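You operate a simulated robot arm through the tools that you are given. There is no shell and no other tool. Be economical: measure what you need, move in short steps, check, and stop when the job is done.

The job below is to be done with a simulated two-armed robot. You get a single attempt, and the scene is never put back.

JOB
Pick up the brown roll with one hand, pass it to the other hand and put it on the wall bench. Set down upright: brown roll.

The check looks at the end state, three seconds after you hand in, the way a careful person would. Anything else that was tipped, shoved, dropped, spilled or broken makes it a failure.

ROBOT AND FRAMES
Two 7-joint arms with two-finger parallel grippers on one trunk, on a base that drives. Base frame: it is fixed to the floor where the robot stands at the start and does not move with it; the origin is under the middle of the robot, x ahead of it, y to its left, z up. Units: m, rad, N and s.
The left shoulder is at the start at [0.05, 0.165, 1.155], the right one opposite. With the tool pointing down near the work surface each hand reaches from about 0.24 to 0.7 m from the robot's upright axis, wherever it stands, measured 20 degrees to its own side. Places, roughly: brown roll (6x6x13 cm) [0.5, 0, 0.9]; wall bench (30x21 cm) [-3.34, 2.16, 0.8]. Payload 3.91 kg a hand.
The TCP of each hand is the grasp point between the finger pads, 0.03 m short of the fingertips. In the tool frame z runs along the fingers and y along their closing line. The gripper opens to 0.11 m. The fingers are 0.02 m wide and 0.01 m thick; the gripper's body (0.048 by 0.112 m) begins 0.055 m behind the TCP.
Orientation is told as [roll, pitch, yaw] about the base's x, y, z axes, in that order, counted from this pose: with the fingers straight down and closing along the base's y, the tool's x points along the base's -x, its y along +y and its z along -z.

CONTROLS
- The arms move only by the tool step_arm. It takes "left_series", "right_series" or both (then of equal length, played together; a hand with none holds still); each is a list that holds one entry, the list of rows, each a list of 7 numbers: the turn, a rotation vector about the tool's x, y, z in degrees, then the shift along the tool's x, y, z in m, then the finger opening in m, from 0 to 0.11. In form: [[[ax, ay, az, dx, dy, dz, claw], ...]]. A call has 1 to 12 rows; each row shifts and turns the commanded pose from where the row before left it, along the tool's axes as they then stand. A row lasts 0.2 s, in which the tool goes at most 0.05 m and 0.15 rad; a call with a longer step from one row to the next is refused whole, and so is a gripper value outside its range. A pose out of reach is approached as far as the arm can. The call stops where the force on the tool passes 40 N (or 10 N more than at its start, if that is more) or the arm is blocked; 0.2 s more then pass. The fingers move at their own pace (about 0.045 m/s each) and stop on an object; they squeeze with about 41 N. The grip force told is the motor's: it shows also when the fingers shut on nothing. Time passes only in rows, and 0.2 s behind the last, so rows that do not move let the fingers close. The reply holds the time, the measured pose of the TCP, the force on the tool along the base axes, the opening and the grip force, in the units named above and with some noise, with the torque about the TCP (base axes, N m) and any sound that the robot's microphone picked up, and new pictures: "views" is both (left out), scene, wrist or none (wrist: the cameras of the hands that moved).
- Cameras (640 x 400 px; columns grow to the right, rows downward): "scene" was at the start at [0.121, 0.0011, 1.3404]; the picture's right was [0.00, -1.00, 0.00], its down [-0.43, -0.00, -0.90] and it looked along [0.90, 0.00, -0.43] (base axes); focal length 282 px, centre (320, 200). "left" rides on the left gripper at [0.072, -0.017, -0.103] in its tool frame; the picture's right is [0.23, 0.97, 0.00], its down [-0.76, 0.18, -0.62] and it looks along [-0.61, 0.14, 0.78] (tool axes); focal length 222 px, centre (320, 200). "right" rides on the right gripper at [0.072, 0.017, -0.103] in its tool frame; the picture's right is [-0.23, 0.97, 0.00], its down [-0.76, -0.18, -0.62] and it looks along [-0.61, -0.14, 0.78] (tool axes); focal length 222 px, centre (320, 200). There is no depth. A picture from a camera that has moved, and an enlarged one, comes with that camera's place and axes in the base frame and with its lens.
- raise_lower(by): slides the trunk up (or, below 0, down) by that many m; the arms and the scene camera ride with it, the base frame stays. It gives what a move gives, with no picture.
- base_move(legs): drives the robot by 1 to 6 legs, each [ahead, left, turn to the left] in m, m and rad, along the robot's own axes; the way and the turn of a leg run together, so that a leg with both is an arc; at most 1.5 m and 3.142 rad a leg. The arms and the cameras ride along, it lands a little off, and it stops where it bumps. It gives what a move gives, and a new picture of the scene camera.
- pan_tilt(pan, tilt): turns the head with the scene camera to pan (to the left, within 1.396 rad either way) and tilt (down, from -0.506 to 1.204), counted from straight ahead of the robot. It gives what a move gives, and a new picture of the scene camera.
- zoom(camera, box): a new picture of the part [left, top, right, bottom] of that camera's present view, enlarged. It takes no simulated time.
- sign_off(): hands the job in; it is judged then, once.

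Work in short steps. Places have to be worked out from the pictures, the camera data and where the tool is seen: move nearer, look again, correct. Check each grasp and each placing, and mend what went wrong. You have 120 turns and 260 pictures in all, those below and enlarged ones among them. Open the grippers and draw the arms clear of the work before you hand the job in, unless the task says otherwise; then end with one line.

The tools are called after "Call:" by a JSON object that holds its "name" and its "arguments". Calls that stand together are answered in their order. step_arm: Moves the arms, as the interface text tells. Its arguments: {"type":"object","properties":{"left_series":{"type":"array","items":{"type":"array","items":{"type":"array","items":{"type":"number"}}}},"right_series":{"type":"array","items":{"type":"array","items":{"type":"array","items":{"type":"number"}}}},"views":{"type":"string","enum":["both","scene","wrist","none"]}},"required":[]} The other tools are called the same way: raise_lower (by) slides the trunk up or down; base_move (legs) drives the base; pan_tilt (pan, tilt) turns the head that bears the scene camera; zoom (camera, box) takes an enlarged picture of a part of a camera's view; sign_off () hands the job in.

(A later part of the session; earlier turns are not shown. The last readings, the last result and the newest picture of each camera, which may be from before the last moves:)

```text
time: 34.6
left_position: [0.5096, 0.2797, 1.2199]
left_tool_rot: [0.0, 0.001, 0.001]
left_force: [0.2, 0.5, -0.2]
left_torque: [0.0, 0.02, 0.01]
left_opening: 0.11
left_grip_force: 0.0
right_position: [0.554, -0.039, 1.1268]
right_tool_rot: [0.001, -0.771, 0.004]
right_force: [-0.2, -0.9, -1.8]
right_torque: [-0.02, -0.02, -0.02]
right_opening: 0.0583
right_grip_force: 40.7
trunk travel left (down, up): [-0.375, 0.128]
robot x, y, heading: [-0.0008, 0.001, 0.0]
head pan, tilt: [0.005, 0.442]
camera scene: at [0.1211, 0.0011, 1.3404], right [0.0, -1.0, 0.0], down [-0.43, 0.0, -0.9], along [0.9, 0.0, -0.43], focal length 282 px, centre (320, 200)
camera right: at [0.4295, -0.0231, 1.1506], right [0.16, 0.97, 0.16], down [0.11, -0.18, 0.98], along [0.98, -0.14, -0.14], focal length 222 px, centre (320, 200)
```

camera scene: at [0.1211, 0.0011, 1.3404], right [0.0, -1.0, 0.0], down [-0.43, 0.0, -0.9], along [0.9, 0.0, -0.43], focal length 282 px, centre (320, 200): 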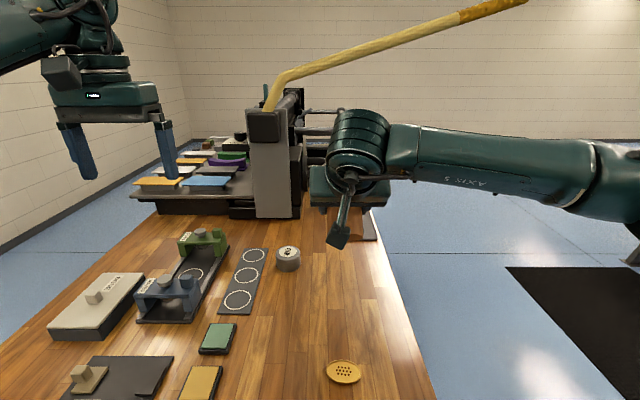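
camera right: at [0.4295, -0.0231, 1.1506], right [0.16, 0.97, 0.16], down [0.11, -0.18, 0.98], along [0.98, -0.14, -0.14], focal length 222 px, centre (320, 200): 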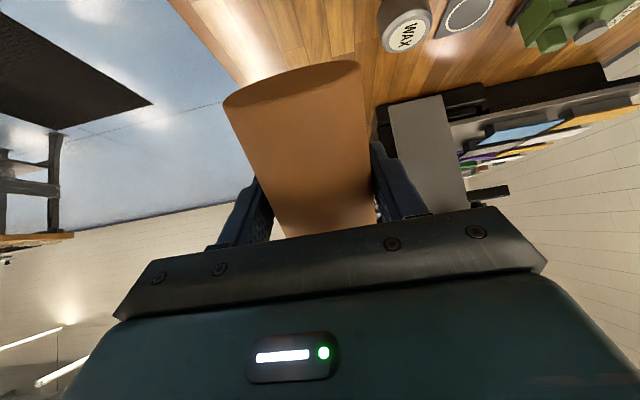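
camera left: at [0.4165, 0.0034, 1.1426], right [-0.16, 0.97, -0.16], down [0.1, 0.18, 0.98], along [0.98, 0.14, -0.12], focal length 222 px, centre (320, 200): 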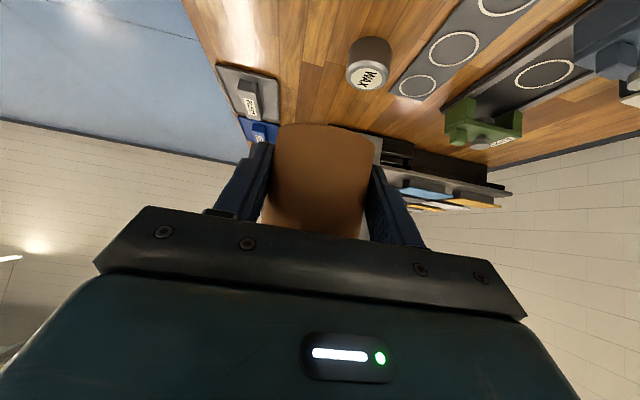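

Holding steady at −44°. I continue to −90° so the roll stands upright.

Call:
{"name": "step_arm", "arguments": {"right_series": [[[0, -5, 0, 0, 0, 0, 0.03], [0, -5, 0, 0, 0, 0, 0.03], [0, -5, 0, 0, 0, 0, 0.03], [0, -5, 0, 0, 0, 0, 0.03], [0, -5, 0, 0, 0, 0, 0.03], [0, -5, 0, 0, 0, 0, 0.03], [0, -5, 0, 0, 0, 0, 0.03], [0, -5, 0, 0, 0, 0, 0.03], [0, -5, 0, 0, 0, 0, 0.03], [0, 0, 0, 0, 0, 0, 0.03]]]}}

```text
time: 36.8
left_position: [0.5104, 0.2801, 1.2202]
left_tool_rot: [0.001, 0.0, 0.003]
left_force: [-0.3, -0.1, -0.5]
left_torque: [0.02, 0.01, 0.02]
left_opening: 0.1101
left_grip_force: 0.1
right_position: [0.5544, -0.0398, 1.1267]
right_tool_rot: [0.02, -1.555, -0.016]
right_force: [-0.1, -0.7, -1.2]
right_torque: [-0.01, -0.01, -0.03]
right_opening: 0.0584
right_grip_force: 40.8
trunk travel left (down, up): [-0.375, 0.128]
robot x, y, heading: [-0.002, 0.0013, -0.002]
head pan, tilt: [0.005, 0.442]
camera scene: at [0.1211, 0.0008, 1.3403], right [0.0, -1.0, 0.0], down [-0.43, 0.0, -0.9], along [0.9, 0.0, -0.43], focal length 282 px, centre (320, 200)
camera right: at [0.4489, -0.0234, 1.056], right [0.0, 0.97, 0.23], down [-0.61, -0.18, 0.77], along [0.79, -0.14, 0.59], focal length 222 px, centre (320, 200)
```

scene: 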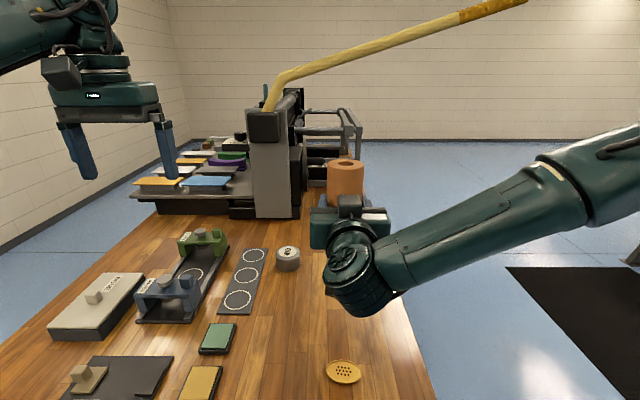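
right: 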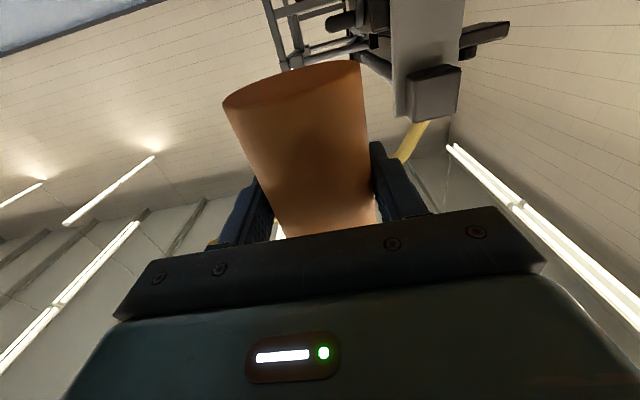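

The roll now stands upright with the hole on top. I bring it back 5 cm and 4 cm to the left, for the handover, then take a detailed look.

Call:
{"name": "step_arm", "arguments": {"right_series": [[[0, 0, 0, 0, 0.01, -0.0125, 0.03], [0, 0, 0, 0, 0.01, -0.0125, 0.03], [0, 0, 0, 0, 0.01, -0.0125, 0.03], [0, 0, 0, 0, 0.01, -0.0125, 0.03], [0, 0, 0, 0, 0, 0, 0.03]]], "views": "none"}}

Call:
{"name": "zoom", "arguments": {"camera": "scene", "box": [220, 100, 420, 300]}}

Call:
{"name": "zoom", "arguments": {"camera": "left", "box": [0, 0, 640, 400]}}

```text
time: 38.0
left_position: [0.5102, 0.2791, 1.2203]
left_tool_rot: [0.0, 0.0, 0.002]
left_force: [0.0, -0.2, 0.3]
left_torque: [0.0, 0.03, 0.02]
left_opening: 0.1101
left_grip_force: 0.0
right_position: [0.5024, -0.0, 1.1277]
right_tool_rot: [0.014, -1.553, -0.011]
right_force: [1.4, 0.4, -1.9]
right_torque: [0.02, 0.01, 0.02]
right_opening: 0.0587
right_grip_force: 41.1
trunk travel left (down, up): [-0.375, 0.128]
robot x, y, heading: [-0.002, -0.0011, -0.005]
head pan, tilt: [0.005, 0.442]
```

```text
2.00 times, centred on (320, 200) of scene
camera zoom: at [0.1211, 0.001, 1.3404], right [0.0, -1.0, 0.0], down [-0.43, 0.0, -0.9], along [0.9, 0.0, -0.43], focal length 564 px, centre (320, 200)
```

zoom: 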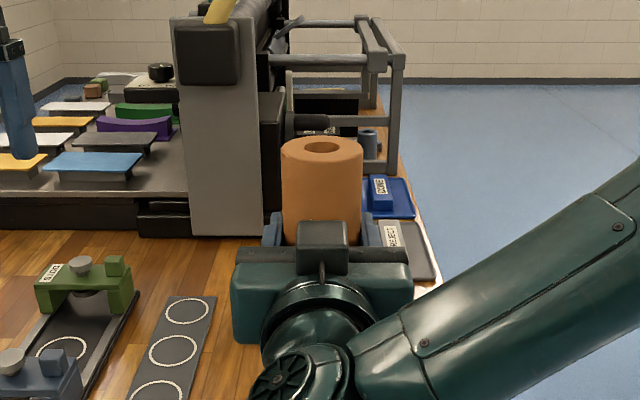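

```text
1.00 times, centred on (320, 200) of left (not enlarged: the box is as wide or as high as the picture)
camera zoom: at [0.4371, 0.2609, 1.3228], right [-0.23, 0.97, 0.0], down [0.76, 0.18, 0.62], along [0.61, 0.14, -0.78], focal length 222 px, centre (320, 200)
```

zoom: 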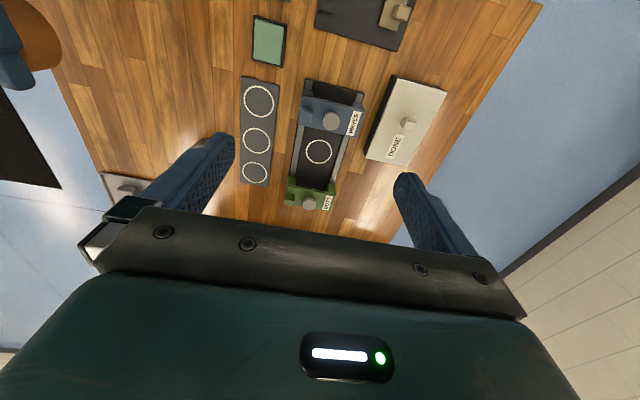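

The roll's axis is at about (0.510, 0.000) and its top at z≈1.196. I raise the left hand to z 1.26 and slide it over the roll.

Call:
{"name": "step_arm", "arguments": {"left_series": [[[0, 0, 0, 0, 0, -0.02, 0.11], [0, 0, 0, 0, 0, -0.025, 0.11], [0, 0, 0, 0, -0.04, 0, 0.11], [0, 0, 0, 0, -0.04, 0, 0.11], [0, 0, 0, 0, -0.04, 0, 0.11], [0, 0, 0, 0, -0.04, 0, 0.11], [0, 0, 0, 0, -0.04, 0, 0.11], [0, 0, 0, 0, -0.04, 0, 0.11], [0, 0, 0, 0, -0.039, 0, 0.11], [0, 0, 0, 0, 0, 0, 0.11]]]}}

```text
time: 40.2
left_position: [0.5104, 0.0008, 1.2659]
left_tool_rot: [-0.002, 0.0, 0.002]
left_force: [-0.3, -0.7, 0.1]
left_torque: [0.0, 0.01, 0.0]
left_opening: 0.1099
left_grip_force: 0.1
right_position: [0.5039, 0.0009, 1.1272]
right_tool_rot: [-0.024, -1.553, 0.03]
right_force: [0.9, -0.2, -1.6]
right_torque: [-0.04, 0.01, -0.02]
right_opening: 0.0586
right_grip_force: 41.3
trunk travel left (down, up): [-0.375, 0.128]
robot x, y, heading: [0.0022, 0.0009, -0.002]
head pan, tilt: [0.005, 0.442]
camera scene: at [0.1212, 0.0018, 1.3403], right [0.0, -1.0, 0.0], down [-0.43, 0.0, -0.9], along [0.9, 0.0, -0.43], focal length 282 px, centre (320, 200)
camera left: at [0.4382, -0.0171, 1.3681], right [-0.23, 0.97, 0.0], down [0.76, 0.18, 0.62], along [0.61, 0.14, -0.78], focal length 222 px, centre (320, 200)
```

scene: 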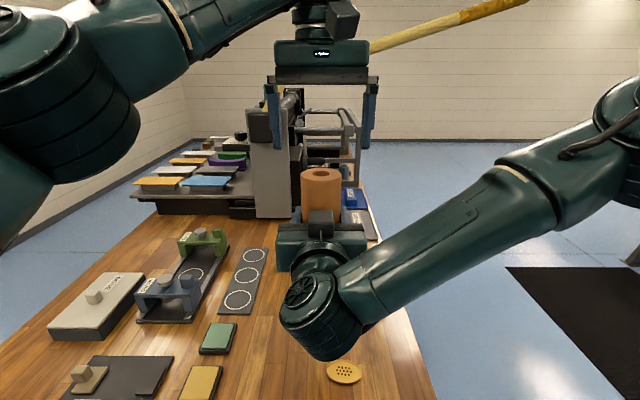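
left: 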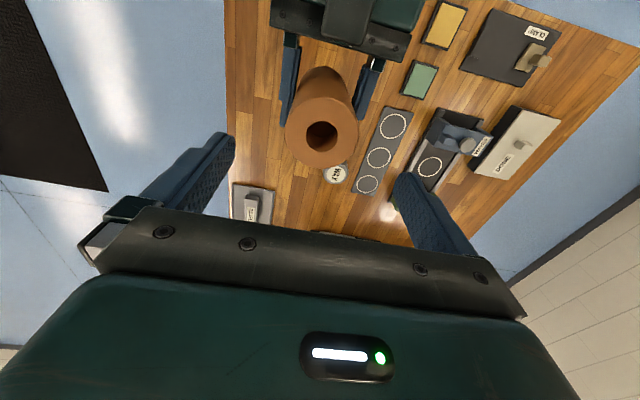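

The left-wrist view confirms the roll's top at (0.507, 0.000), directly under the hand. I descend to z≈1.178.

Call:
{"name": "step_arm", "arguments": {"left_series": [[[0, 0, 0, 0.002, 0, 0.03, 0.11], [0, 0, 0, 0, 0, 0.03, 0.11], [0, 0, 0, 0, 0, 0.018, 0.11], [0, 0, 0, 0, 0, 0.009, 0.11], [0, 0, 0, 0, 0, 0, 0.11]]]}}

```text
time: 41.4
left_position: [0.5089, -0.0005, 1.1783]
left_tool_rot: [-0.002, 0.0, 0.001]
left_force: [-0.2, 0.6, -0.1]
left_torque: [0.02, -0.01, -0.01]
left_opening: 0.1101
left_grip_force: 0.1
right_position: [0.5043, -0.0002, 1.1285]
right_tool_rot: [-0.002, -1.552, 0.004]
right_force: [0.4, -0.7, -1.0]
right_torque: [-0.01, -0.03, 0.0]
right_opening: 0.0586
right_grip_force: 41.1
trunk travel left (down, up): [-0.375, 0.128]
robot x, y, heading: [-0.0033, -0.0017, -0.001]
head pan, tilt: [0.005, 0.442]
camera scene: at [0.121, 0.0011, 1.3404], right [0.0, -1.0, 0.0], down [-0.43, 0.0, -0.9], along [0.9, 0.0, -0.43], focal length 282 px, centre (320, 200)
camera left: at [0.4361, -0.0172, 1.2803], right [-0.23, 0.97, 0.0], down [0.76, 0.18, 0.62], along [0.61, 0.14, -0.78], focal length 222 px, centre (320, 200)
```

scene: 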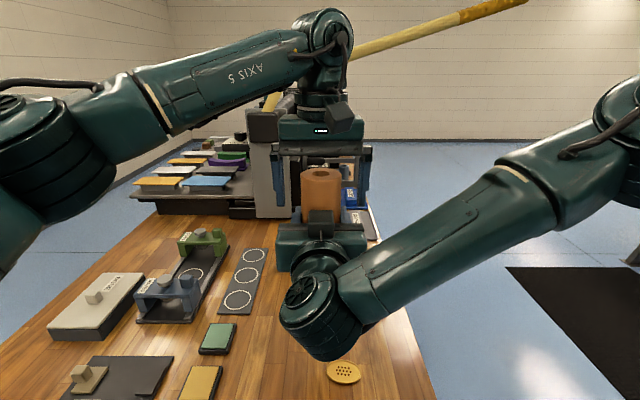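
left: 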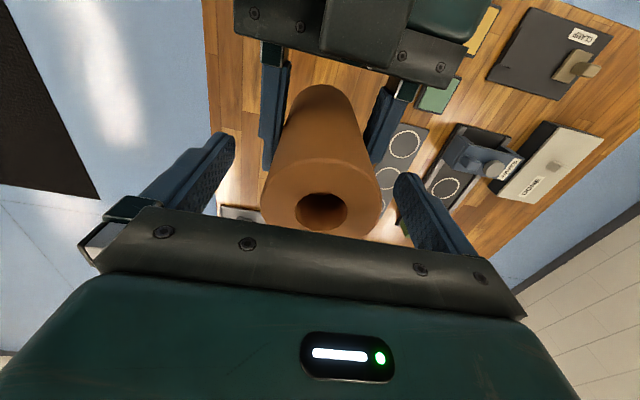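

The fingers straddle the roll with no contact. I close the left hand.

Call:
{"name": "step_arm", "arguments": {"left_series": [[[0, 0, 0, 0, 0, 0, 0.03], [0, 0, 0, 0, 0, 0, 0.03], [0, 0, 0, 0, 0, 0, 0.03], [0, 0, 0, 0, 0, 0, 0.03], [0, 0, 0, 0, 0, 0, 0.03], [0, 0, 0, 0, 0, 0, 0.03]]]}}

```text
time: 42.8
left_position: [0.5098, 0.0007, 1.1777]
left_tool_rot: [0.001, 0.001, 0.001]
left_force: [0.0, 0.3, 0.0]
left_torque: [0.14, -0.04, 0.03]
left_opening: 0.059
left_grip_force: 40.5
right_position: [0.5036, 0.0003, 1.1279]
right_tool_rot: [-0.006, -1.553, 0.011]
right_force: [0.0, -0.7, -0.6]
right_torque: [-0.09, 0.02, 0.01]
right_opening: 0.0584
right_grip_force: 41.4
trunk travel left (down, up): [-0.375, 0.128]
robot x, y, heading: [0.0015, 0.0016, 0.004]
head pan, tilt: [0.005, 0.442]
camera scene: at [0.1211, 0.0011, 1.3404], right [0.0, -1.0, 0.0], down [-0.43, 0.0, -0.9], along [0.9, 0.0, -0.43], focal length 282 px, centre (320, 200)
camera left: at [0.4361, -0.0173, 1.2804], right [-0.23, 0.97, 0.0], down [0.76, 0.18, 0.62], along [0.61, 0.14, -0.78], focal length 222 px, centre (320, 200)
```

scene: 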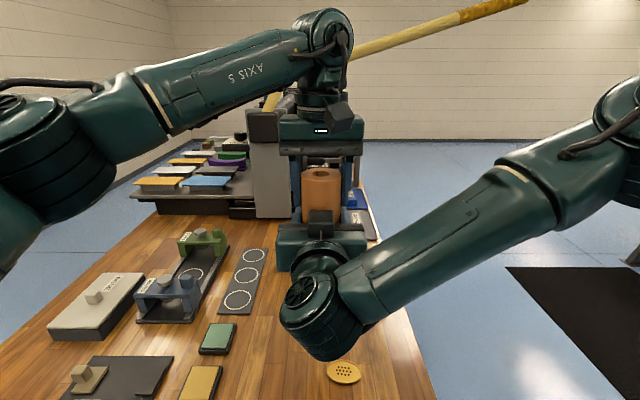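
left: 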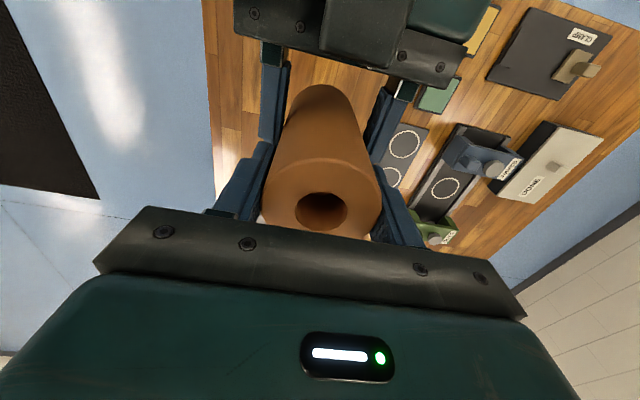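

Both hands hold it. I open the right hand in place and check the left's hold before backing away.

Call:
{"name": "step_arm", "arguments": {"right_series": [[[0, 0, 0, 0, 0, 0, 0.07], [0, 0, 0, 0, 0, 0, 0.09], [0, 0, 0, 0, 0, 0, 0.1], [0, 0, 0, 0, 0, 0, 0.1], [0, 0, 0, 0, 0, 0, 0.1]]], "left_series": [[[0, 0, 0, 0, 0, 0, 0.03], [0, 0, 0, 0, 0, 0, 0.03], [0, 0, 0, 0, 0, 0, 0.03], [0, 0, 0, 0, 0, 0, 0.03], [0, 0, 0, 0, 0, 0, 0.03]]]}}

```text
time: 44.0
left_position: [0.5081, 0.0005, 1.1776]
left_tool_rot: [0.001, -0.001, 0.002]
left_force: [0.1, 0.3, 0.0]
left_torque: [-0.01, 0.0, 0.02]
left_opening: 0.0587
left_grip_force: 41.2
right_position: [0.5032, 0.0009, 1.1266]
right_tool_rot: [-0.001, -1.553, 0.004]
right_force: [-0.2, 0.7, 0.3]
right_torque: [-0.02, 0.01, -0.01]
right_opening: 0.1002
right_grip_force: 0.1
trunk travel left (down, up): [-0.375, 0.128]
robot x, y, heading: [0.0014, -0.0001, -0.002]
head pan, tilt: [0.005, 0.442]
camera scene: at [0.1211, 0.0011, 1.3404], right [0.0, -1.0, 0.0], down [-0.43, 0.0, -0.9], along [0.9, 0.0, -0.43], focal length 282 px, centre (320, 200)
camera right: at [0.3987, 0.0168, 1.0573], right [0.0, 0.97, 0.23], down [-0.61, -0.18, 0.77], along [0.79, -0.14, 0.59], focal length 222 px, centre (320, 200)
camera left: at [0.4361, -0.0173, 1.2804], right [-0.23, 0.97, 0.0], down [0.76, 0.18, 0.62], along [0.61, 0.14, -0.78], focal length 222 px, centre (320, 200)
```

scene: 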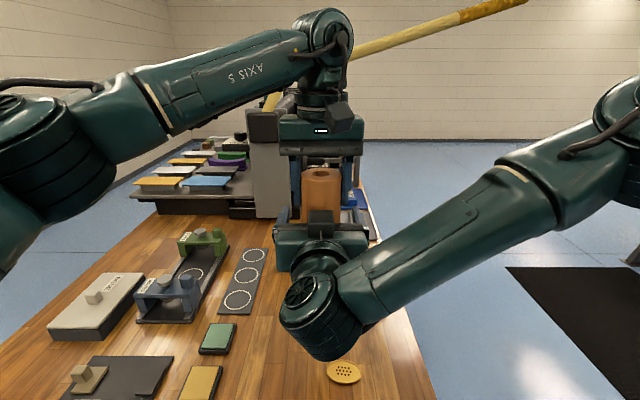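
right: 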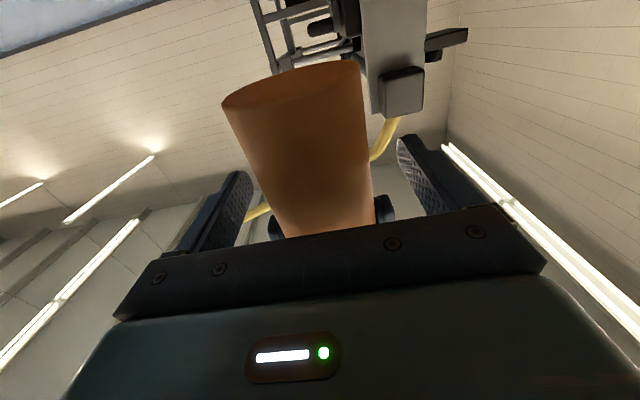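
left: 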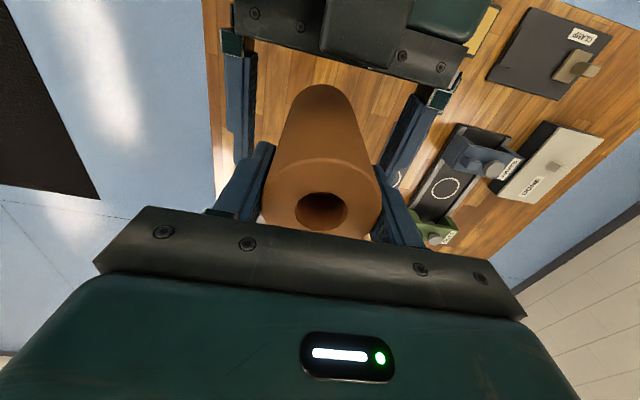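

The left hand holds alone at 41 N and the roll hasn't moved. I back the right hand off along its fingers, then move it right and pitch it back down.

Call:
{"name": "step_arm", "arguments": {"right_series": [[[0, 0, 0, 0, 0, -0.02, 0.1], [0, 0, 0, 0, 0, -0.03, 0.1], [0, 0, 0, 0, 0, -0.03, 0.1], [0, 0, 0, 0, 0, 0, 0.1]]]}}

```text
time: 45.0
left_position: [0.5104, -0.0001, 1.1771]
left_tool_rot: [0.001, -0.001, 0.002]
left_force: [0.1, -0.2, 0.8]
left_torque: [-0.01, 0.0, -0.01]
left_opening: 0.0589
left_grip_force: 40.6
right_position: [0.4232, 0.0014, 1.1305]
right_tool_rot: [-0.005, -1.553, 0.005]
right_force: [0.2, -0.2, 0.4]
right_torque: [-0.01, 0.0, -0.01]
right_opening: 0.1003
right_grip_force: 0.2
trunk travel left (down, up): [-0.375, 0.128]
robot x, y, heading: [-0.0038, -0.0012, -0.003]
head pan, tilt: [0.005, 0.442]
camera scene: at [0.1213, 0.001, 1.3403], right [0.0, -1.0, 0.0], down [-0.43, 0.0, -0.9], along [0.9, 0.0, -0.43], focal length 282 px, centre (320, 200)
camera right: at [0.3188, 0.0166, 1.0595], right [0.0, 0.97, 0.23], down [-0.61, -0.18, 0.77], along [0.79, -0.14, 0.59], focal length 222 px, centre (320, 200)
```

scene: 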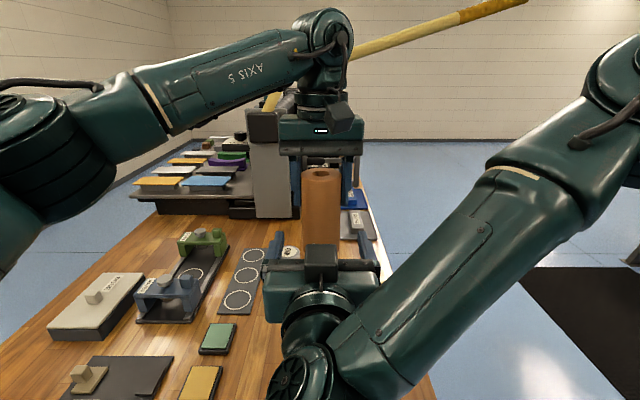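
right: 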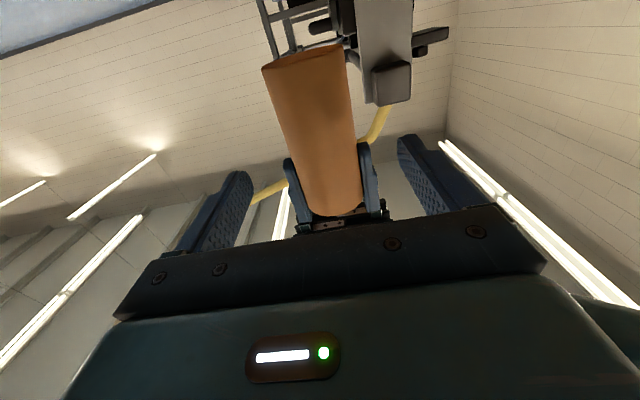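

Clear of the roll. I move the right hand to the right and pitch it back to pointing down.

Call:
{"name": "step_arm", "arguments": {"right_series": [[[0, 0, 0, 0, -0.04, 0, 0.1], [0, 0, 0, 0, -0.04, 0, 0.1], [0, 0, 0, 0, -0.04, 0, 0.1], [0, 0, 0, 0, -0.04, 0, 0.1], [0, 0, 0, 0, -0.04, 0, 0.1], [0, 8, 0, 0, 0, 0, 0.1], [0, 8, 0, 0, 0, 0, 0.1], [0, 8, 0, 0, 0, 0, 0.1], [0, 8, 0, 0, 0, 0, 0.1], [0, 8, 0, 0, 0, 0, 0.1], [0, 8, 0, 0, 0, 0, 0.1], [0, 8, 0, 0, 0, 0, 0.1]]], "views": "none"}}

Call:
{"name": "step_arm", "arguments": {"right_series": [[[0, 8, 0, 0, 0, 0, 0.1], [0, 8, 0, 0, 0, 0, 0.1], [0, 8, 0, 0, 0, 0, 0.1], [0, 8, 0, 0, 0, 0, 0.1], [0, 0, 0, 0, 0, 0, 0.1]]], "views": "scene"}}

```text
time: 47.6
left_position: [0.5088, 0.0003, 1.1772]
left_tool_rot: [0.001, 0.001, 0.003]
left_force: [0.3, 1.0, 0.1]
left_torque: [-0.03, -0.03, 0.0]
left_opening: 0.0586
left_grip_force: 40.9
right_position: [0.4544, -0.1522, 1.1436]
right_tool_rot: [-0.001, -0.574, 0.004]
right_force: [-0.6, 0.5, -0.1]
right_torque: [0.01, -0.01, 0.0]
right_opening: 0.0997
right_grip_force: 0.1
right hand out of reach, approached as far as the arm can: row 3, 4, 5
trunk travel left (down, up): [-0.375, 0.128]
robot x, y, heading: [-0.0013, -0.0027, -0.007]
head pan, tilt: [0.005, 0.442]
```

```text
time: 48.8
left_position: [0.5088, -0.0008, 1.1794]
left_tool_rot: [0.0, -0.001, 0.002]
left_force: [0.5, 0.9, 0.1]
left_torque: [0.01, -0.03, 0.02]
left_opening: 0.059
left_grip_force: 40.9
right_position: [0.4532, -0.1509, 1.1435]
right_tool_rot: [0.001, -0.016, 0.003]
right_force: [0.2, -0.9, 1.2]
right_torque: [-0.01, -0.01, -0.02]
right_opening: 0.1001
right_grip_force: 0.1
trunk travel left (down, up): [-0.375, 0.128]
robot x, y, heading: [0.0004, 0.0009, 0.0]
head pan, tilt: [0.005, 0.442]
camera scene: at [0.1208, 0.0011, 1.3404], right [0.0, -1.0, 0.0], down [-0.43, 0.0, -0.9], along [0.9, 0.0, -0.43], focal length 282 px, centre (320, 200)
```

scene: 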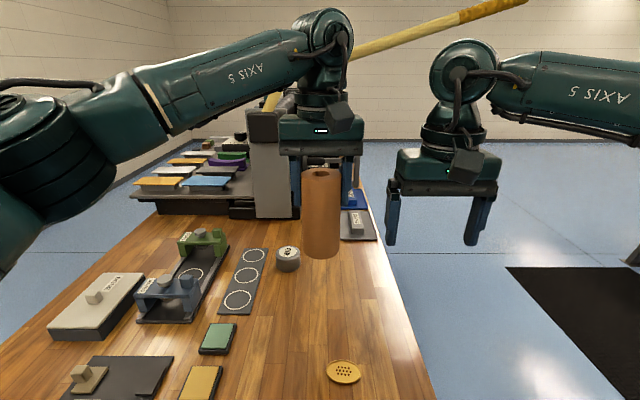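

The pass is complete and the left hand holds the roll from above. I pull both arms in for driving.

Call:
{"name": "step_arm", "arguments": {"left_series": [[[0, 0, 0, 0.02, 0.02, 0, 0.03], [0, 0, 0, 0.02, 0.02, 0, 0.03], [0, 0, 0, 0.02, 0.02, 0, 0.03], [0, 0, 0, 0.02, 0.02, 0, 0.03], [0, 0, 0, 0.02, 0.02, 0, 0.03], [0, 0, 0, 0.01, 0.02, 0, 0.03], [0, 0, 0, 0, 0, 0, 0.03]]], "right_series": [[[0, 0, 0, 0.02, -0.01, 0, 0.08], [0, 0, 0, 0.02, -0.01, 0, 0.06], [0, 0, 0, 0.02, -0.01, 0, 0.06], [0, 0, 0, 0.02, -0.01, 0, 0.06], [0, 0, 0, 0.02, -0.01, 0, 0.06], [0, 0, 0, 0.01, -0.01, 0, 0.06], [0, 0, 0, 0, 0, 0, 0.06]]], "views": "none"}}

Call:
{"name": "pan_tilt", "arguments": {"pan": 1.39, "tilt": 0.35}}

```text
time: 50.4
left_position: [0.3976, 0.1194, 1.1774]
left_tool_rot: [0.002, -0.001, 0.001]
left_force: [0.3, 0.0, -0.8]
left_torque: [0.02, 0.02, 0.01]
left_opening: 0.0589
left_grip_force: 40.8
right_position: [0.3439, -0.2127, 1.1431]
right_tool_rot: [0.001, -0.018, 0.003]
right_force: [-0.5, 0.3, -0.1]
right_torque: [0.02, -0.03, -0.01]
right_opening: 0.0598
right_grip_force: 0.1
trunk travel left (down, up): [-0.375, 0.128]
robot x, y, heading: [-0.0036, -0.0014, 0.003]
head pan, tilt: [0.005, 0.442]
```

```text
time: 51.9
left_position: [0.3975, 0.1201, 1.1776]
left_tool_rot: [0.0, 0.001, 0.002]
left_force: [-0.2, 0.2, -0.1]
left_torque: [0.03, -0.03, 0.06]
left_opening: 0.0589
left_grip_force: 40.9
right_position: [0.3431, -0.2119, 1.1431]
right_tool_rot: [0.0, -0.018, 0.005]
right_force: [-0.2, -1.3, -0.5]
right_torque: [-0.01, 0.03, 0.01]
right_opening: 0.0601
right_grip_force: 0.0
trunk travel left (down, up): [-0.375, 0.128]
robot x, y, heading: [-0.0001, 0.0032, 0.002]
head pan, tilt: [1.389, 0.351]
camera scene: at [0.0459, 0.0923, 1.3487], right [0.98, -0.18, 0.0], down [-0.06, -0.34, -0.94], along [0.17, 0.92, -0.34], focal length 282 px, centre (320, 200)
```

scene: 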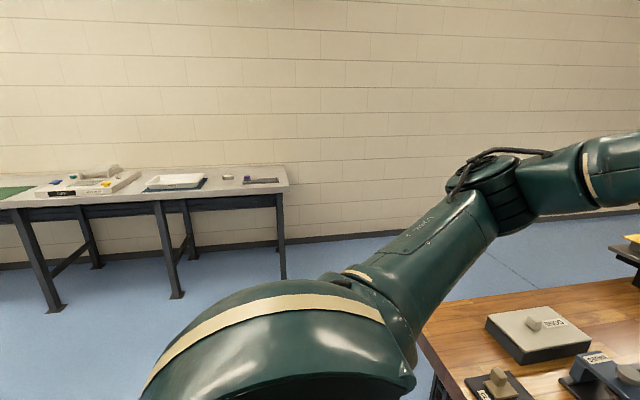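

The left side shows another long table against the wall, with open floor nearer. I look to the right too before backing out.

Call:
{"name": "pan_tilt", "arguments": {"pan": -1.39, "tilt": 0.35}}

```text
time: 54.4
left_position: [0.3976, 0.1209, 1.178]
left_tool_rot: [0.0, -0.001, 0.002]
left_force: [0.0, 0.0, 0.1]
left_torque: [-0.03, -0.02, -0.02]
left_opening: 0.0587
left_grip_force: 40.4
right_position: [0.3443, -0.2131, 1.1425]
right_tool_rot: [0.0, -0.017, 0.004]
right_force: [0.1, 0.2, -0.5]
right_torque: [0.0, -0.01, 0.01]
right_opening: 0.0598
right_grip_force: 0.0
trunk travel left (down, up): [-0.375, 0.128]
robot x, y, heading: [-0.0023, 0.0004, -0.003]
head pan, tilt: [-1.389, 0.351]
camera scene: at [0.0458, -0.0908, 1.3487], right [-0.98, -0.18, 0.0], down [-0.06, 0.34, -0.94], along [0.17, -0.92, -0.34], focal length 282 px, centre (320, 200)
```

scene: 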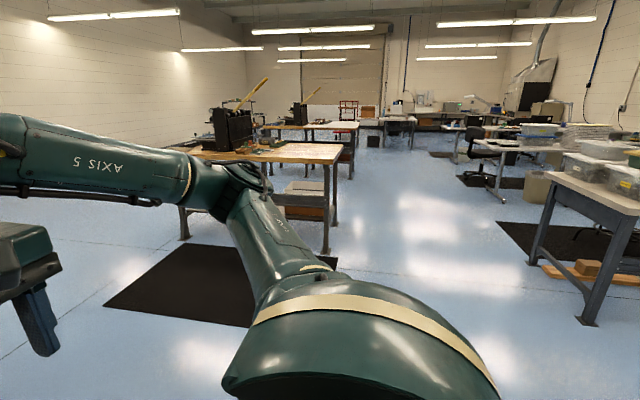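

The floor behind is open, with the nearest furniture at about (-1.4, -1.8). I back up 0.6 m, turn left 90° and look ahead.

Call:
{"name": "base_move", "arguments": {"legs": [[-0.6, 0, 0], [0, 0, 1.57]]}}

Call:
{"name": "pan_tilt", "arguments": {"pan": 0.9, "tilt": 0.3}}

```text
time: 61.6
left_position: [-0.7232, 0.3943, 1.1774]
left_tool_rot: [0.001, 0.0, 1.584]
left_force: [1.0, 0.4, 0.7]
left_torque: [-0.02, 0.0, -0.01]
left_opening: 0.059
left_grip_force: 41.4
right_position: [-0.3913, 0.3443, 1.1427]
right_tool_rot: [-0.001, -0.019, 1.587]
right_force: [0.3, -1.2, -0.9]
right_torque: [-0.02, 0.0, 0.0]
right_opening: 0.06
right_grip_force: 0.0
trunk travel left (down, up): [-0.375, 0.128]
robot x, y, heading: [-0.5958, -0.0018, 1.583]
head pan, tilt: [-1.389, 0.351]
camera scene: at [-0.5087, 0.0466, 1.3488], right [0.19, -0.98, 0.0], down [-0.34, -0.07, -0.94], along [0.92, 0.18, -0.34], focal length 282 px, centre (320, 200)
```

scene: 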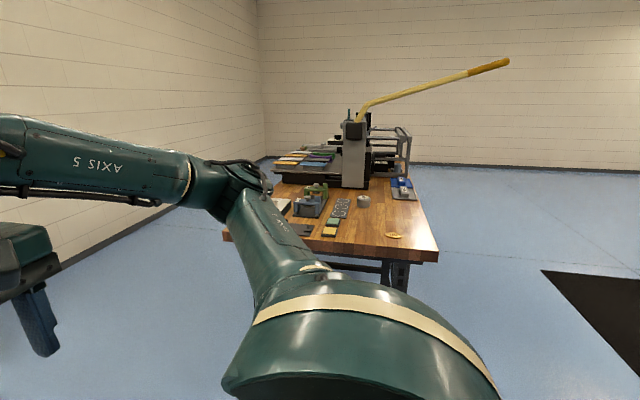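

```text
time: 63.7
left_position: [-0.7246, 0.3949, 1.1772]
left_tool_rot: [-0.001, 0.0, 1.585]
left_force: [-0.2, 0.1, -0.2]
left_torque: [0.05, -0.04, -0.02]
left_opening: 0.0591
left_grip_force: 41.0
right_position: [-0.3916, 0.3437, 1.1426]
right_tool_rot: [0.001, -0.018, 1.587]
right_force: [0.2, 0.5, -0.7]
right_torque: [0.0, -0.03, -0.02]
right_opening: 0.0601
right_grip_force: 0.2
trunk travel left (down, up): [-0.375, 0.128]
robot x, y, heading: [-0.5953, -0.0013, 1.585]
head pan, tilt: [0.901, 0.3]
camera scene: at [-0.6738, 0.0857, 1.3535], right [0.61, 0.79, 0.0], down [0.23, -0.18, -0.96], along [-0.76, 0.58, -0.3], focal length 282 px, centre (320, 200)
```

scene: 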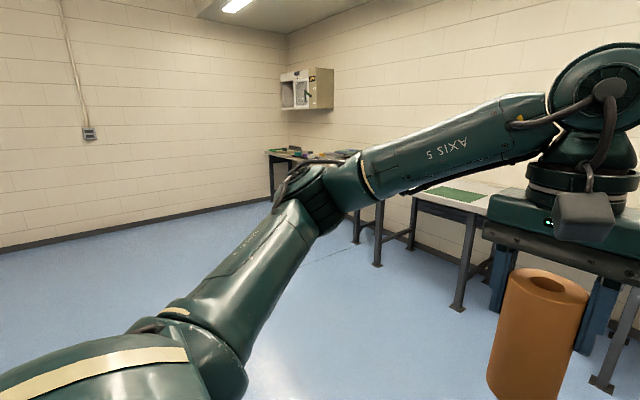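

The roll is held well. The wall bench should project near pixel (320, 160), so I zoom there.

Call:
{"name": "zoom", "arguments": {"camera": "scene", "box": [240, 110, 400, 210]}}

```text
4.00 times, centred on (320, 160) of scene
camera zoom: at [-0.6738, 0.0857, 1.3535], right [0.61, 0.79, 0.0], down [0.23, -0.18, -0.96], along [-0.76, 0.58, -0.3], focal length 1128 px, centre (320, 360)
```

zoom: 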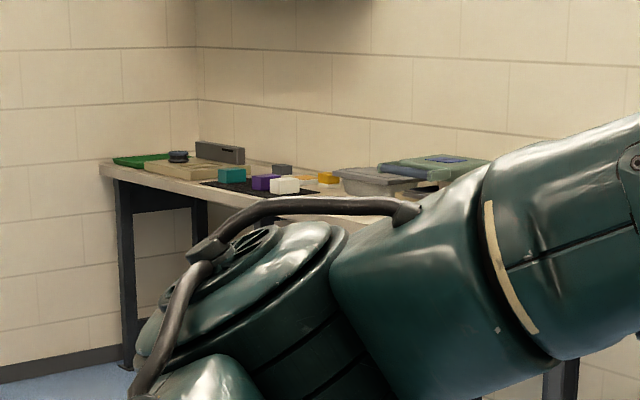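

There's a cluttered table in the far corner. I strafe left about 2.4 m over the clear floor, still facing that wall, and look again.

Call:
{"name": "base_move", "arguments": {"legs": [[0, 1.2, 0], [0, 1.2, 0]]}}

Call:
{"name": "pan_tilt", "arguments": {"pan": 0.15, "tilt": 0.3}}

```text
time: 84.9
left_position: [-3.1303, 0.3551, 1.1789]
left_tool_rot: [0.0, 0.0, 1.589]
left_force: [0.0, 0.2, -0.6]
left_torque: [0.02, 0.01, -0.02]
left_opening: 0.0586
left_grip_force: 41.0
right_position: [-2.7957, 0.3059, 1.1439]
right_tool_rot: [-0.001, -0.018, 1.59]
right_force: [-0.3, 0.3, 0.2]
right_torque: [-0.01, 0.01, -0.03]
right_opening: 0.0601
right_grip_force: 0.1
trunk travel left (down, up): [-0.375, 0.128]
robot x, y, heading: [-3.001, -0.0415, 1.586]
head pan, tilt: [0.901, 0.3]
camera scene: at [-3.0785, 0.0459, 1.3535], right [0.61, 0.79, 0.0], down [0.23, -0.18, -0.96], along [-0.76, 0.58, -0.3], focal length 282 px, centre (320, 200)
```

scene: 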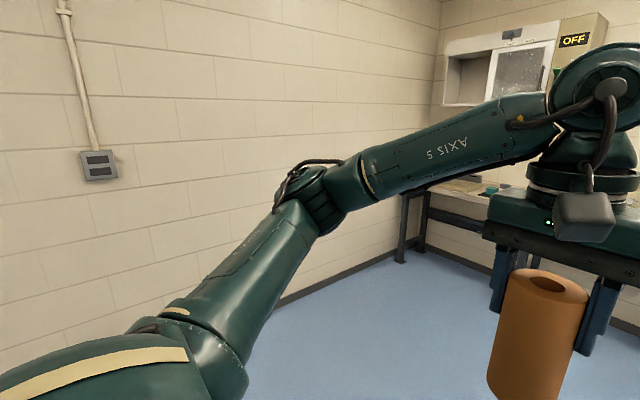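

```text
time: 86.0
left_position: [-3.1295, 0.3543, 1.1773]
left_tool_rot: [-0.001, 0.0, 1.585]
left_force: [-0.1, 0.6, 0.7]
left_torque: [-0.01, 0.01, -0.02]
left_opening: 0.0586
left_grip_force: 41.1
right_position: [-2.7957, 0.3059, 1.1423]
right_tool_rot: [0.001, -0.017, 1.59]
right_force: [-0.7, -0.1, -0.9]
right_torque: [0.0, 0.02, -0.01]
right_opening: 0.06
right_grip_force: 0.1
trunk travel left (down, up): [-0.375, 0.128]
robot x, y, heading: [-3.0002, -0.0427, 1.585]
head pan, tilt: [0.15, 0.3]
camera scene: at [-3.0199, 0.0811, 1.3535], right [0.99, 0.17, 0.0], down [0.05, -0.29, -0.96], along [-0.16, 0.94, -0.3], focal length 282 px, centre (320, 200)
```

scene: 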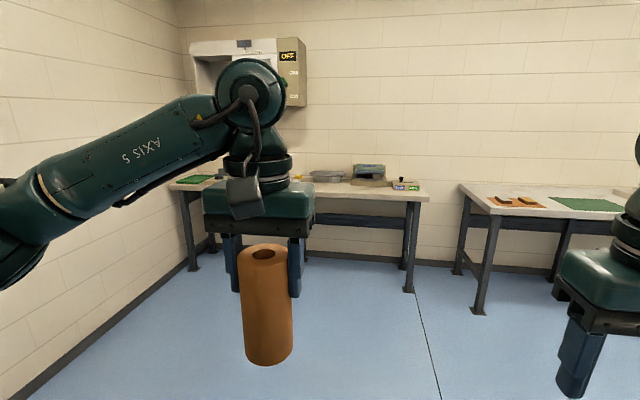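

The bench's front edge is near y≈2.05 and its top around z 0.78. I drive ahead 1.1 m with a small shift left, then look down at the bench.

Call:
{"name": "base_move", "arguments": {"legs": [[1.1, 0.2, 0]]}}

Call:
{"name": "pan_tilt", "arguments": {"pan": 0.0, "tilt": 0.5}}

```text
time: 91.7
left_position: [-3.3466, 1.4464, 1.178]
left_tool_rot: [0.0, 0.001, 1.589]
left_force: [-0.2, 0.0, 0.0]
left_torque: [0.01, 0.0, -0.01]
left_opening: 0.0587
left_grip_force: 41.4
right_position: [-3.0126, 1.3986, 1.1425]
right_tool_rot: [-0.001, -0.016, 1.589]
right_force: [-0.7, -0.2, 0.5]
right_torque: [0.04, 0.01, 0.01]
right_opening: 0.06
right_grip_force: 0.1
trunk travel left (down, up): [-0.375, 0.128]
robot x, y, heading: [-3.2186, 1.0535, 1.585]
head pan, tilt: [0.15, 0.3]
camera scene: at [-3.236, 1.1729, 1.3534], right [0.99, 0.17, 0.0], down [0.05, -0.29, -0.96], along [-0.16, 0.94, -0.3], focal length 282 px, centre (320, 200)
```

scene: 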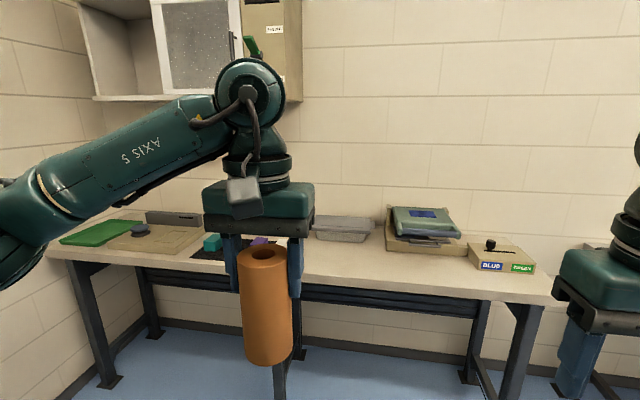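

```text
time: 92.4
left_position: [-3.3464, 1.4459, 1.178]
left_tool_rot: [0.0, 0.0, 1.587]
left_force: [0.3, 0.6, 0.4]
left_torque: [0.02, 0.0, -0.05]
left_opening: 0.0586
left_grip_force: 40.7
right_position: [-3.0125, 1.3975, 1.1433]
right_tool_rot: [0.0, -0.018, 1.592]
right_force: [-1.3, 0.4, -0.5]
right_torque: [0.0, 0.02, 0.03]
right_opening: 0.0599
right_grip_force: 0.0
trunk travel left (down, up): [-0.375, 0.128]
robot x, y, heading: [-3.2185, 1.0511, 1.588]
head pan, tilt: [0.0, 0.499]
camera scene: at [-3.222, 1.1715, 1.3351], right [1.0, 0.02, 0.0], down [0.01, -0.48, -0.88], along [-0.01, 0.88, -0.48], focal length 282 px, centre (320, 200)
```

scene: 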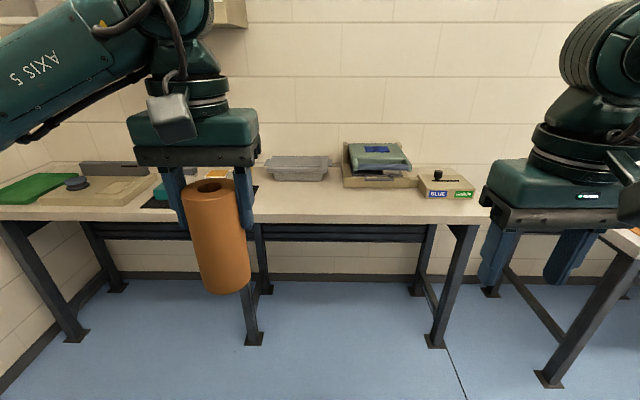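

The free strip of bench is in front of the grey container, around x −3.49…−3.2 and y 2.06…2.3, and the mat with blocks is left of it. I drive ahead 0.52 m and look again.

Call:
{"name": "base_move", "arguments": {"legs": [[0.52, 0, 0]]}}

Call:
{"name": "pan_tilt", "arguments": {"pan": 0.0, "tilt": 0.7}}

Call:
{"name": "zoom", "arguments": {"camera": "left", "box": [0, 0, 640, 400]}}

```text
time: 95.5
left_position: [-3.3544, 1.9701, 1.1777]
left_tool_rot: [0.0, 0.0, 1.59]
left_force: [0.3, 0.3, -0.4]
left_torque: [-0.02, -0.03, 0.02]
left_opening: 0.0587
left_grip_force: 41.4
right_position: [-3.0221, 1.921, 1.1434]
right_tool_rot: [0.0, -0.019, 1.59]
right_force: [0.1, 1.5, -1.1]
right_torque: [0.0, 0.0, -0.04]
right_opening: 0.06
right_grip_force: 0.1
trunk travel left (down, up): [-0.375, 0.128]
robot x, y, heading: [-3.2264, 1.5723, 1.588]
head pan, tilt: [0.0, 0.499]
camera scene: at [-3.2304, 1.6954, 1.335], right [1.0, 0.02, 0.0], down [0.01, -0.48, -0.88], along [-0.01, 0.88, -0.48], focal length 282 px, centre (320, 200)
```

scene: 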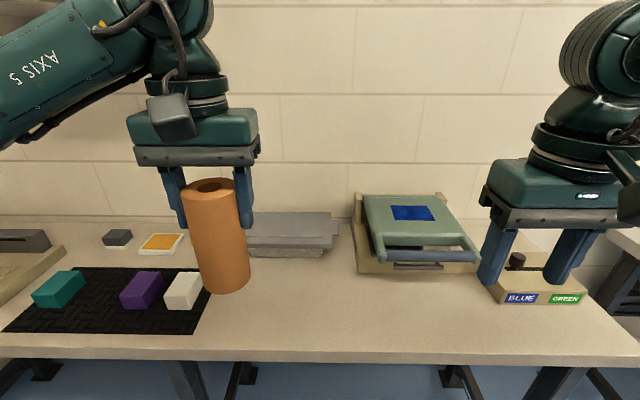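

```text
time: 96.2
left_position: [-3.3532, 1.9697, 1.1779]
left_tool_rot: [-0.001, 0.0, 1.588]
left_force: [0.3, 0.2, 0.1]
left_torque: [0.02, 0.01, 0.0]
left_opening: 0.0587
left_grip_force: 41.1
right_position: [-3.0205, 1.9212, 1.1428]
right_tool_rot: [0.001, -0.018, 1.59]
right_force: [-0.1, 0.1, 0.5]
right_torque: [-0.03, 0.02, 0.02]
right_opening: 0.0599
right_grip_force: 0.1
trunk travel left (down, up): [-0.375, 0.128]
robot x, y, heading: [-3.226, 1.5746, 1.589]
head pan, tilt: [0.0, 0.7]
camera scene: at [-3.2303, 1.6889, 1.3174], right [1.0, 0.02, 0.0], down [0.01, -0.64, -0.77], along [-0.01, 0.77, -0.64], focal length 282 px, centre (320, 200)
```

scene: 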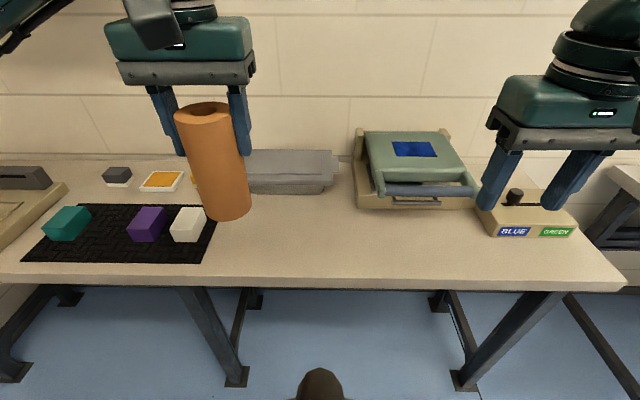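

```text
1.00 times, centred on (320, 200) of left (not enlarged: the box is as wide or as high as the picture)
camera zoom: at [-3.3368, 1.8966, 1.2801], right [-0.97, -0.24, 0.0], down [-0.19, 0.76, 0.62], along [-0.15, 0.6, -0.78], focal length 222 px, centre (320, 200)
```

zoom: 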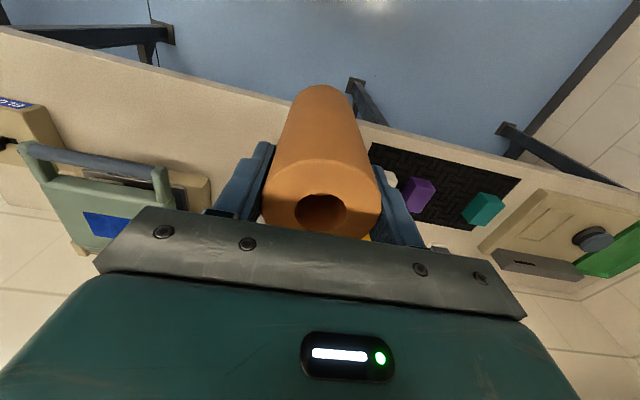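

I place the free spot at about (-3.335, 2.17), between the mat's edge (x −3.51), the container (y 2.34) and the green device (x −3.13). The bench top is near z 0.80. I move over that spot at height, then check.

Call:
{"name": "step_arm", "arguments": {"left_series": [[[0, 0, 0, -0.02, -0.002, 0, 0.03], [0, 0, 0, -0.03, -0.003, 0, 0.03], [0, 0, 0, -0.035, -0.004, 0, 0.03], [0, 0, 0, -0.035, -0.004, 0, 0.03], [0, 0, 0, -0.035, -0.004, 0, 0.03], [0, 0, 0, -0.03, -0.003, 0, 0.03], [0, 0, 0, -0.015, -0.0015, 0, 0.03], [0, 0, 0, 0, 0, 0, 0.03]]], "views": "scene"}}

```text
time: 98.0
left_position: [-3.3374, 2.1712, 1.1786]
left_tool_rot: [0.001, -0.002, 1.588]
left_force: [1.0, -0.6, 0.4]
left_torque: [0.0, 0.02, -0.01]
left_opening: 0.0587
left_grip_force: 41.2
right_position: [-3.0219, 1.9212, 1.1425]
right_tool_rot: [0.002, -0.016, 1.59]
right_force: [0.3, -1.2, 0.5]
right_torque: [0.02, -0.03, -0.01]
right_opening: 0.0601
right_grip_force: 0.0
trunk travel left (down, up): [-0.375, 0.128]
robot x, y, heading: [-3.2277, 1.5717, 1.587]
head pan, tilt: [0.0, 0.7]
camera scene: at [-3.2305, 1.6889, 1.3173], right [1.0, 0.02, 0.0], down [0.01, -0.64, -0.76], along [-0.01, 0.76, -0.64], focal length 282 px, centre (320, 200)
```

scene: 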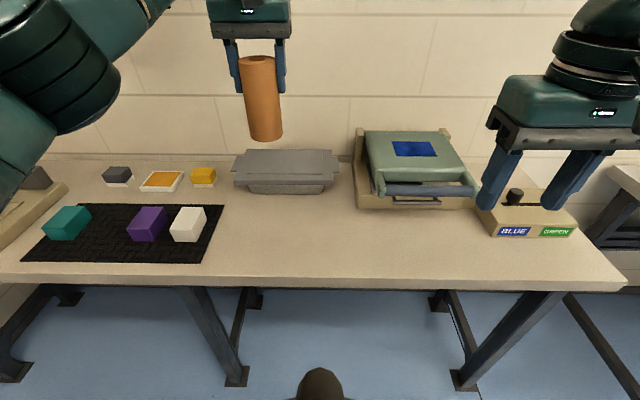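

Positioned over the free spot. I lower by 0.22 m in two stages, leaving the roll's bottom about 4 cm up.

Call:
{"name": "step_arm", "arguments": {"left_series": [[[0, 0, 0, 0, 0, 0.015, 0.03], [0, 0, 0, 0, 0, 0.03, 0.03], [0, 0, 0, 0, 0, 0.03, 0.03], [0, 0, 0, 0, 0, 0.035, 0.03], [0, 0, 0, 0, 0, 0.035, 0.03], [0, 0, 0, 0, 0, 0.03, 0.03], [0, 0, 0, 0, 0, 0.03, 0.03], [0, 0, 0, 0, 0, 0.015, 0.03], [0, 0, 0, 0, 0, 0, 0.03]]]}}

```text
time: 100.0
left_position: [-3.3368, 2.1701, 0.9568]
left_tool_rot: [0.001, 0.0, 1.589]
left_force: [0.1, 0.6, -0.7]
left_torque: [-0.02, 0.02, -0.02]
left_opening: 0.059
left_grip_force: 40.7
right_position: [-3.0209, 1.9194, 1.144]
right_tool_rot: [0.001, -0.018, 1.59]
right_force: [-0.3, -0.1, -1.1]
right_torque: [0.01, -0.01, -0.05]
right_opening: 0.0602
right_grip_force: 0.1
trunk travel left (down, up): [-0.375, 0.128]
robot x, y, heading: [-3.2277, 1.5723, 1.588]
head pan, tilt: [0.0, 0.7]
camera scene: at [-3.2303, 1.6889, 1.3173], right [1.0, 0.02, 0.0], down [0.01, -0.64, -0.76], along [-0.01, 0.76, -0.64], focal length 282 px, centre (320, 200)
camera left: at [-3.3194, 2.0966, 1.06], right [-0.97, -0.24, 0.0], down [-0.19, 0.76, 0.62], along [-0.15, 0.6, -0.78], focal length 222 px, centre (320, 200)
```

scene: 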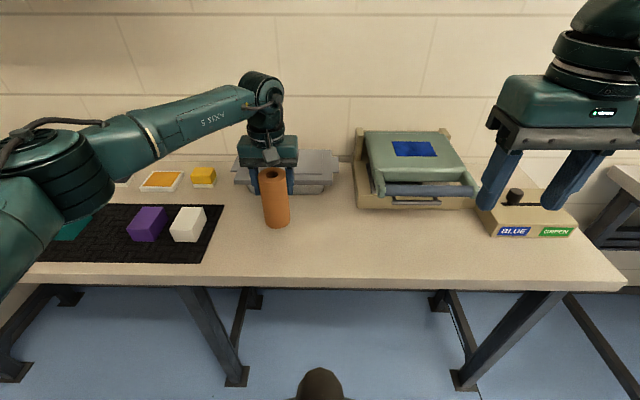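
left: 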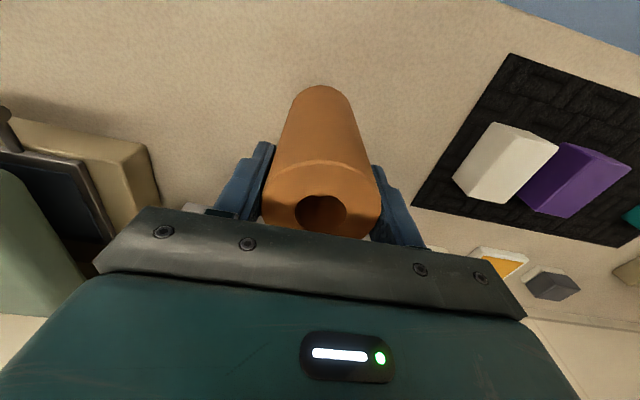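

About 4 cm of gap remains. I lower 3 cm, then feel for contact in small steps.

Call:
{"name": "step_arm", "arguments": {"left_series": [[[0, 0, 0, 0, 0, 0.015, 0.03], [0, 0, 0, 0, 0, 0.012, 0.03], [0, 0, 0, 0, 0, 0.003, 0.03], [0, 0, 0, 0, 0, 0.003, 0.03], [0, 0, 0, 0, 0, 0.002, 0.03], [0, 0, 0, 0, 0, 0, 0.03]]]}}

```text
time: 101.4
left_position: [-3.3364, 2.1705, 0.9228]
left_tool_rot: [0.002, 0.0, 1.588]
left_force: [0.6, 1.4, -0.3]
left_torque: [0.01, 0.0, 0.02]
left_opening: 0.0588
left_grip_force: 41.0
right_position: [-3.0204, 1.9206, 1.1416]
right_tool_rot: [-0.001, -0.019, 1.59]
right_force: [0.1, 0.3, -0.1]
right_torque: [-0.03, 0.01, -0.01]
right_opening: 0.06
right_grip_force: 0.1
trunk travel left (down, up): [-0.375, 0.128]
robot x, y, heading: [-3.2305, 1.5747, 1.585]
head pan, tilt: [0.0, 0.7]
camera scene: at [-3.2303, 1.6889, 1.3173], right [1.0, 0.02, 0.0], down [0.01, -0.64, -0.76], along [-0.01, 0.76, -0.64], focal length 282 px, centre (320, 200)
camera left: at [-3.3186, 2.0971, 1.0253], right [-0.97, -0.24, 0.0], down [-0.19, 0.76, 0.62], along [-0.15, 0.6, -0.78], focal length 222 px, centre (320, 200)
```

scene: 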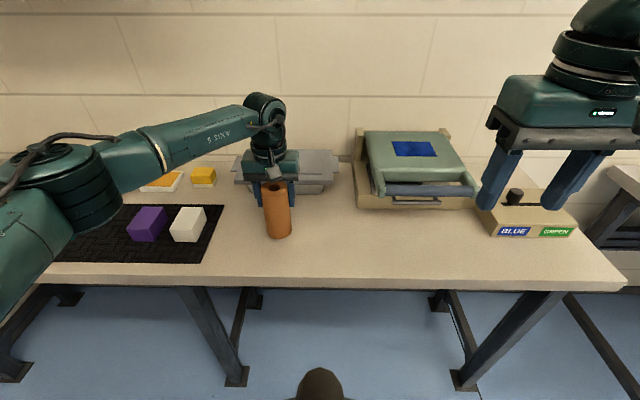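
left: 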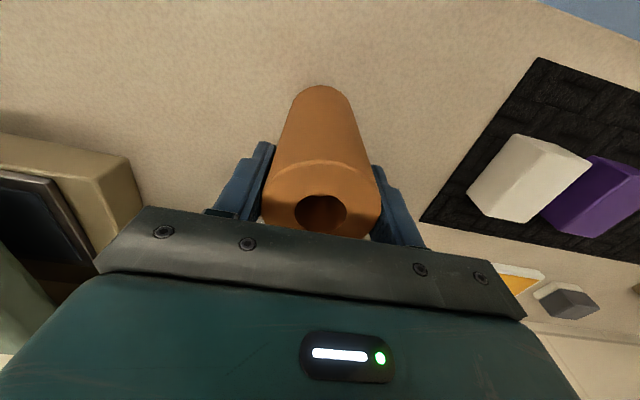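

No contact yet. I continue in 2 mm steps.

Call:
{"name": "step_arm", "arguments": {"left_series": [[[0, 0, 0, 0, 0, 0.002, 0.03], [0, 0, 0, 0, 0, 0.002, 0.03], [0, 0, 0, 0, 0, 0.002, 0.03], [0, 0, 0, 0, 0, 0.001, 0.03], [0, 0, 0, 0, 0, 0.001, 0.03], [0, 0, 0, 0, 0, 0, 0.03]]], "views": "none"}}

Call:
{"name": "zoom", "arguments": {"camera": "scene", "box": [220, 160, 340, 280]}}

```text
time: 102.8
left_position: [-3.3368, 2.1706, 0.9142]
left_tool_rot: [-0.001, 0.0, 1.588]
left_force: [0.0, -0.9, 0.6]
left_torque: [0.05, 0.0, 0.05]
left_opening: 0.0589
left_grip_force: 41.4
right_position: [-3.0218, 1.9204, 1.1438]
right_tool_rot: [-0.001, -0.017, 1.589]
right_force: [0.1, 0.3, -0.4]
right_torque: [-0.01, 0.03, 0.0]
right_opening: 0.0601
right_grip_force: 0.1
trunk travel left (down, up): [-0.375, 0.128]
robot x, y, heading: [-3.2294, 1.5745, 1.587]
head pan, tilt: [0.0, 0.7]
```

```text
3.33 times, centred on (280, 220) of scene
camera zoom: at [-3.2303, 1.6889, 1.3173], right [1.0, 0.02, 0.0], down [0.01, -0.64, -0.76], along [-0.01, 0.76, -0.64], focal length 940 px, centre (453, 133)
```

zoom: 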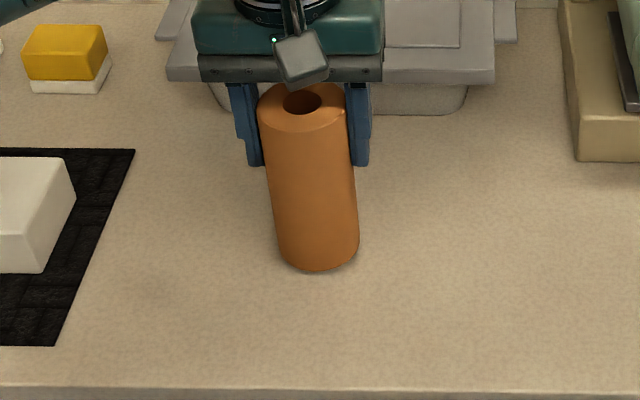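

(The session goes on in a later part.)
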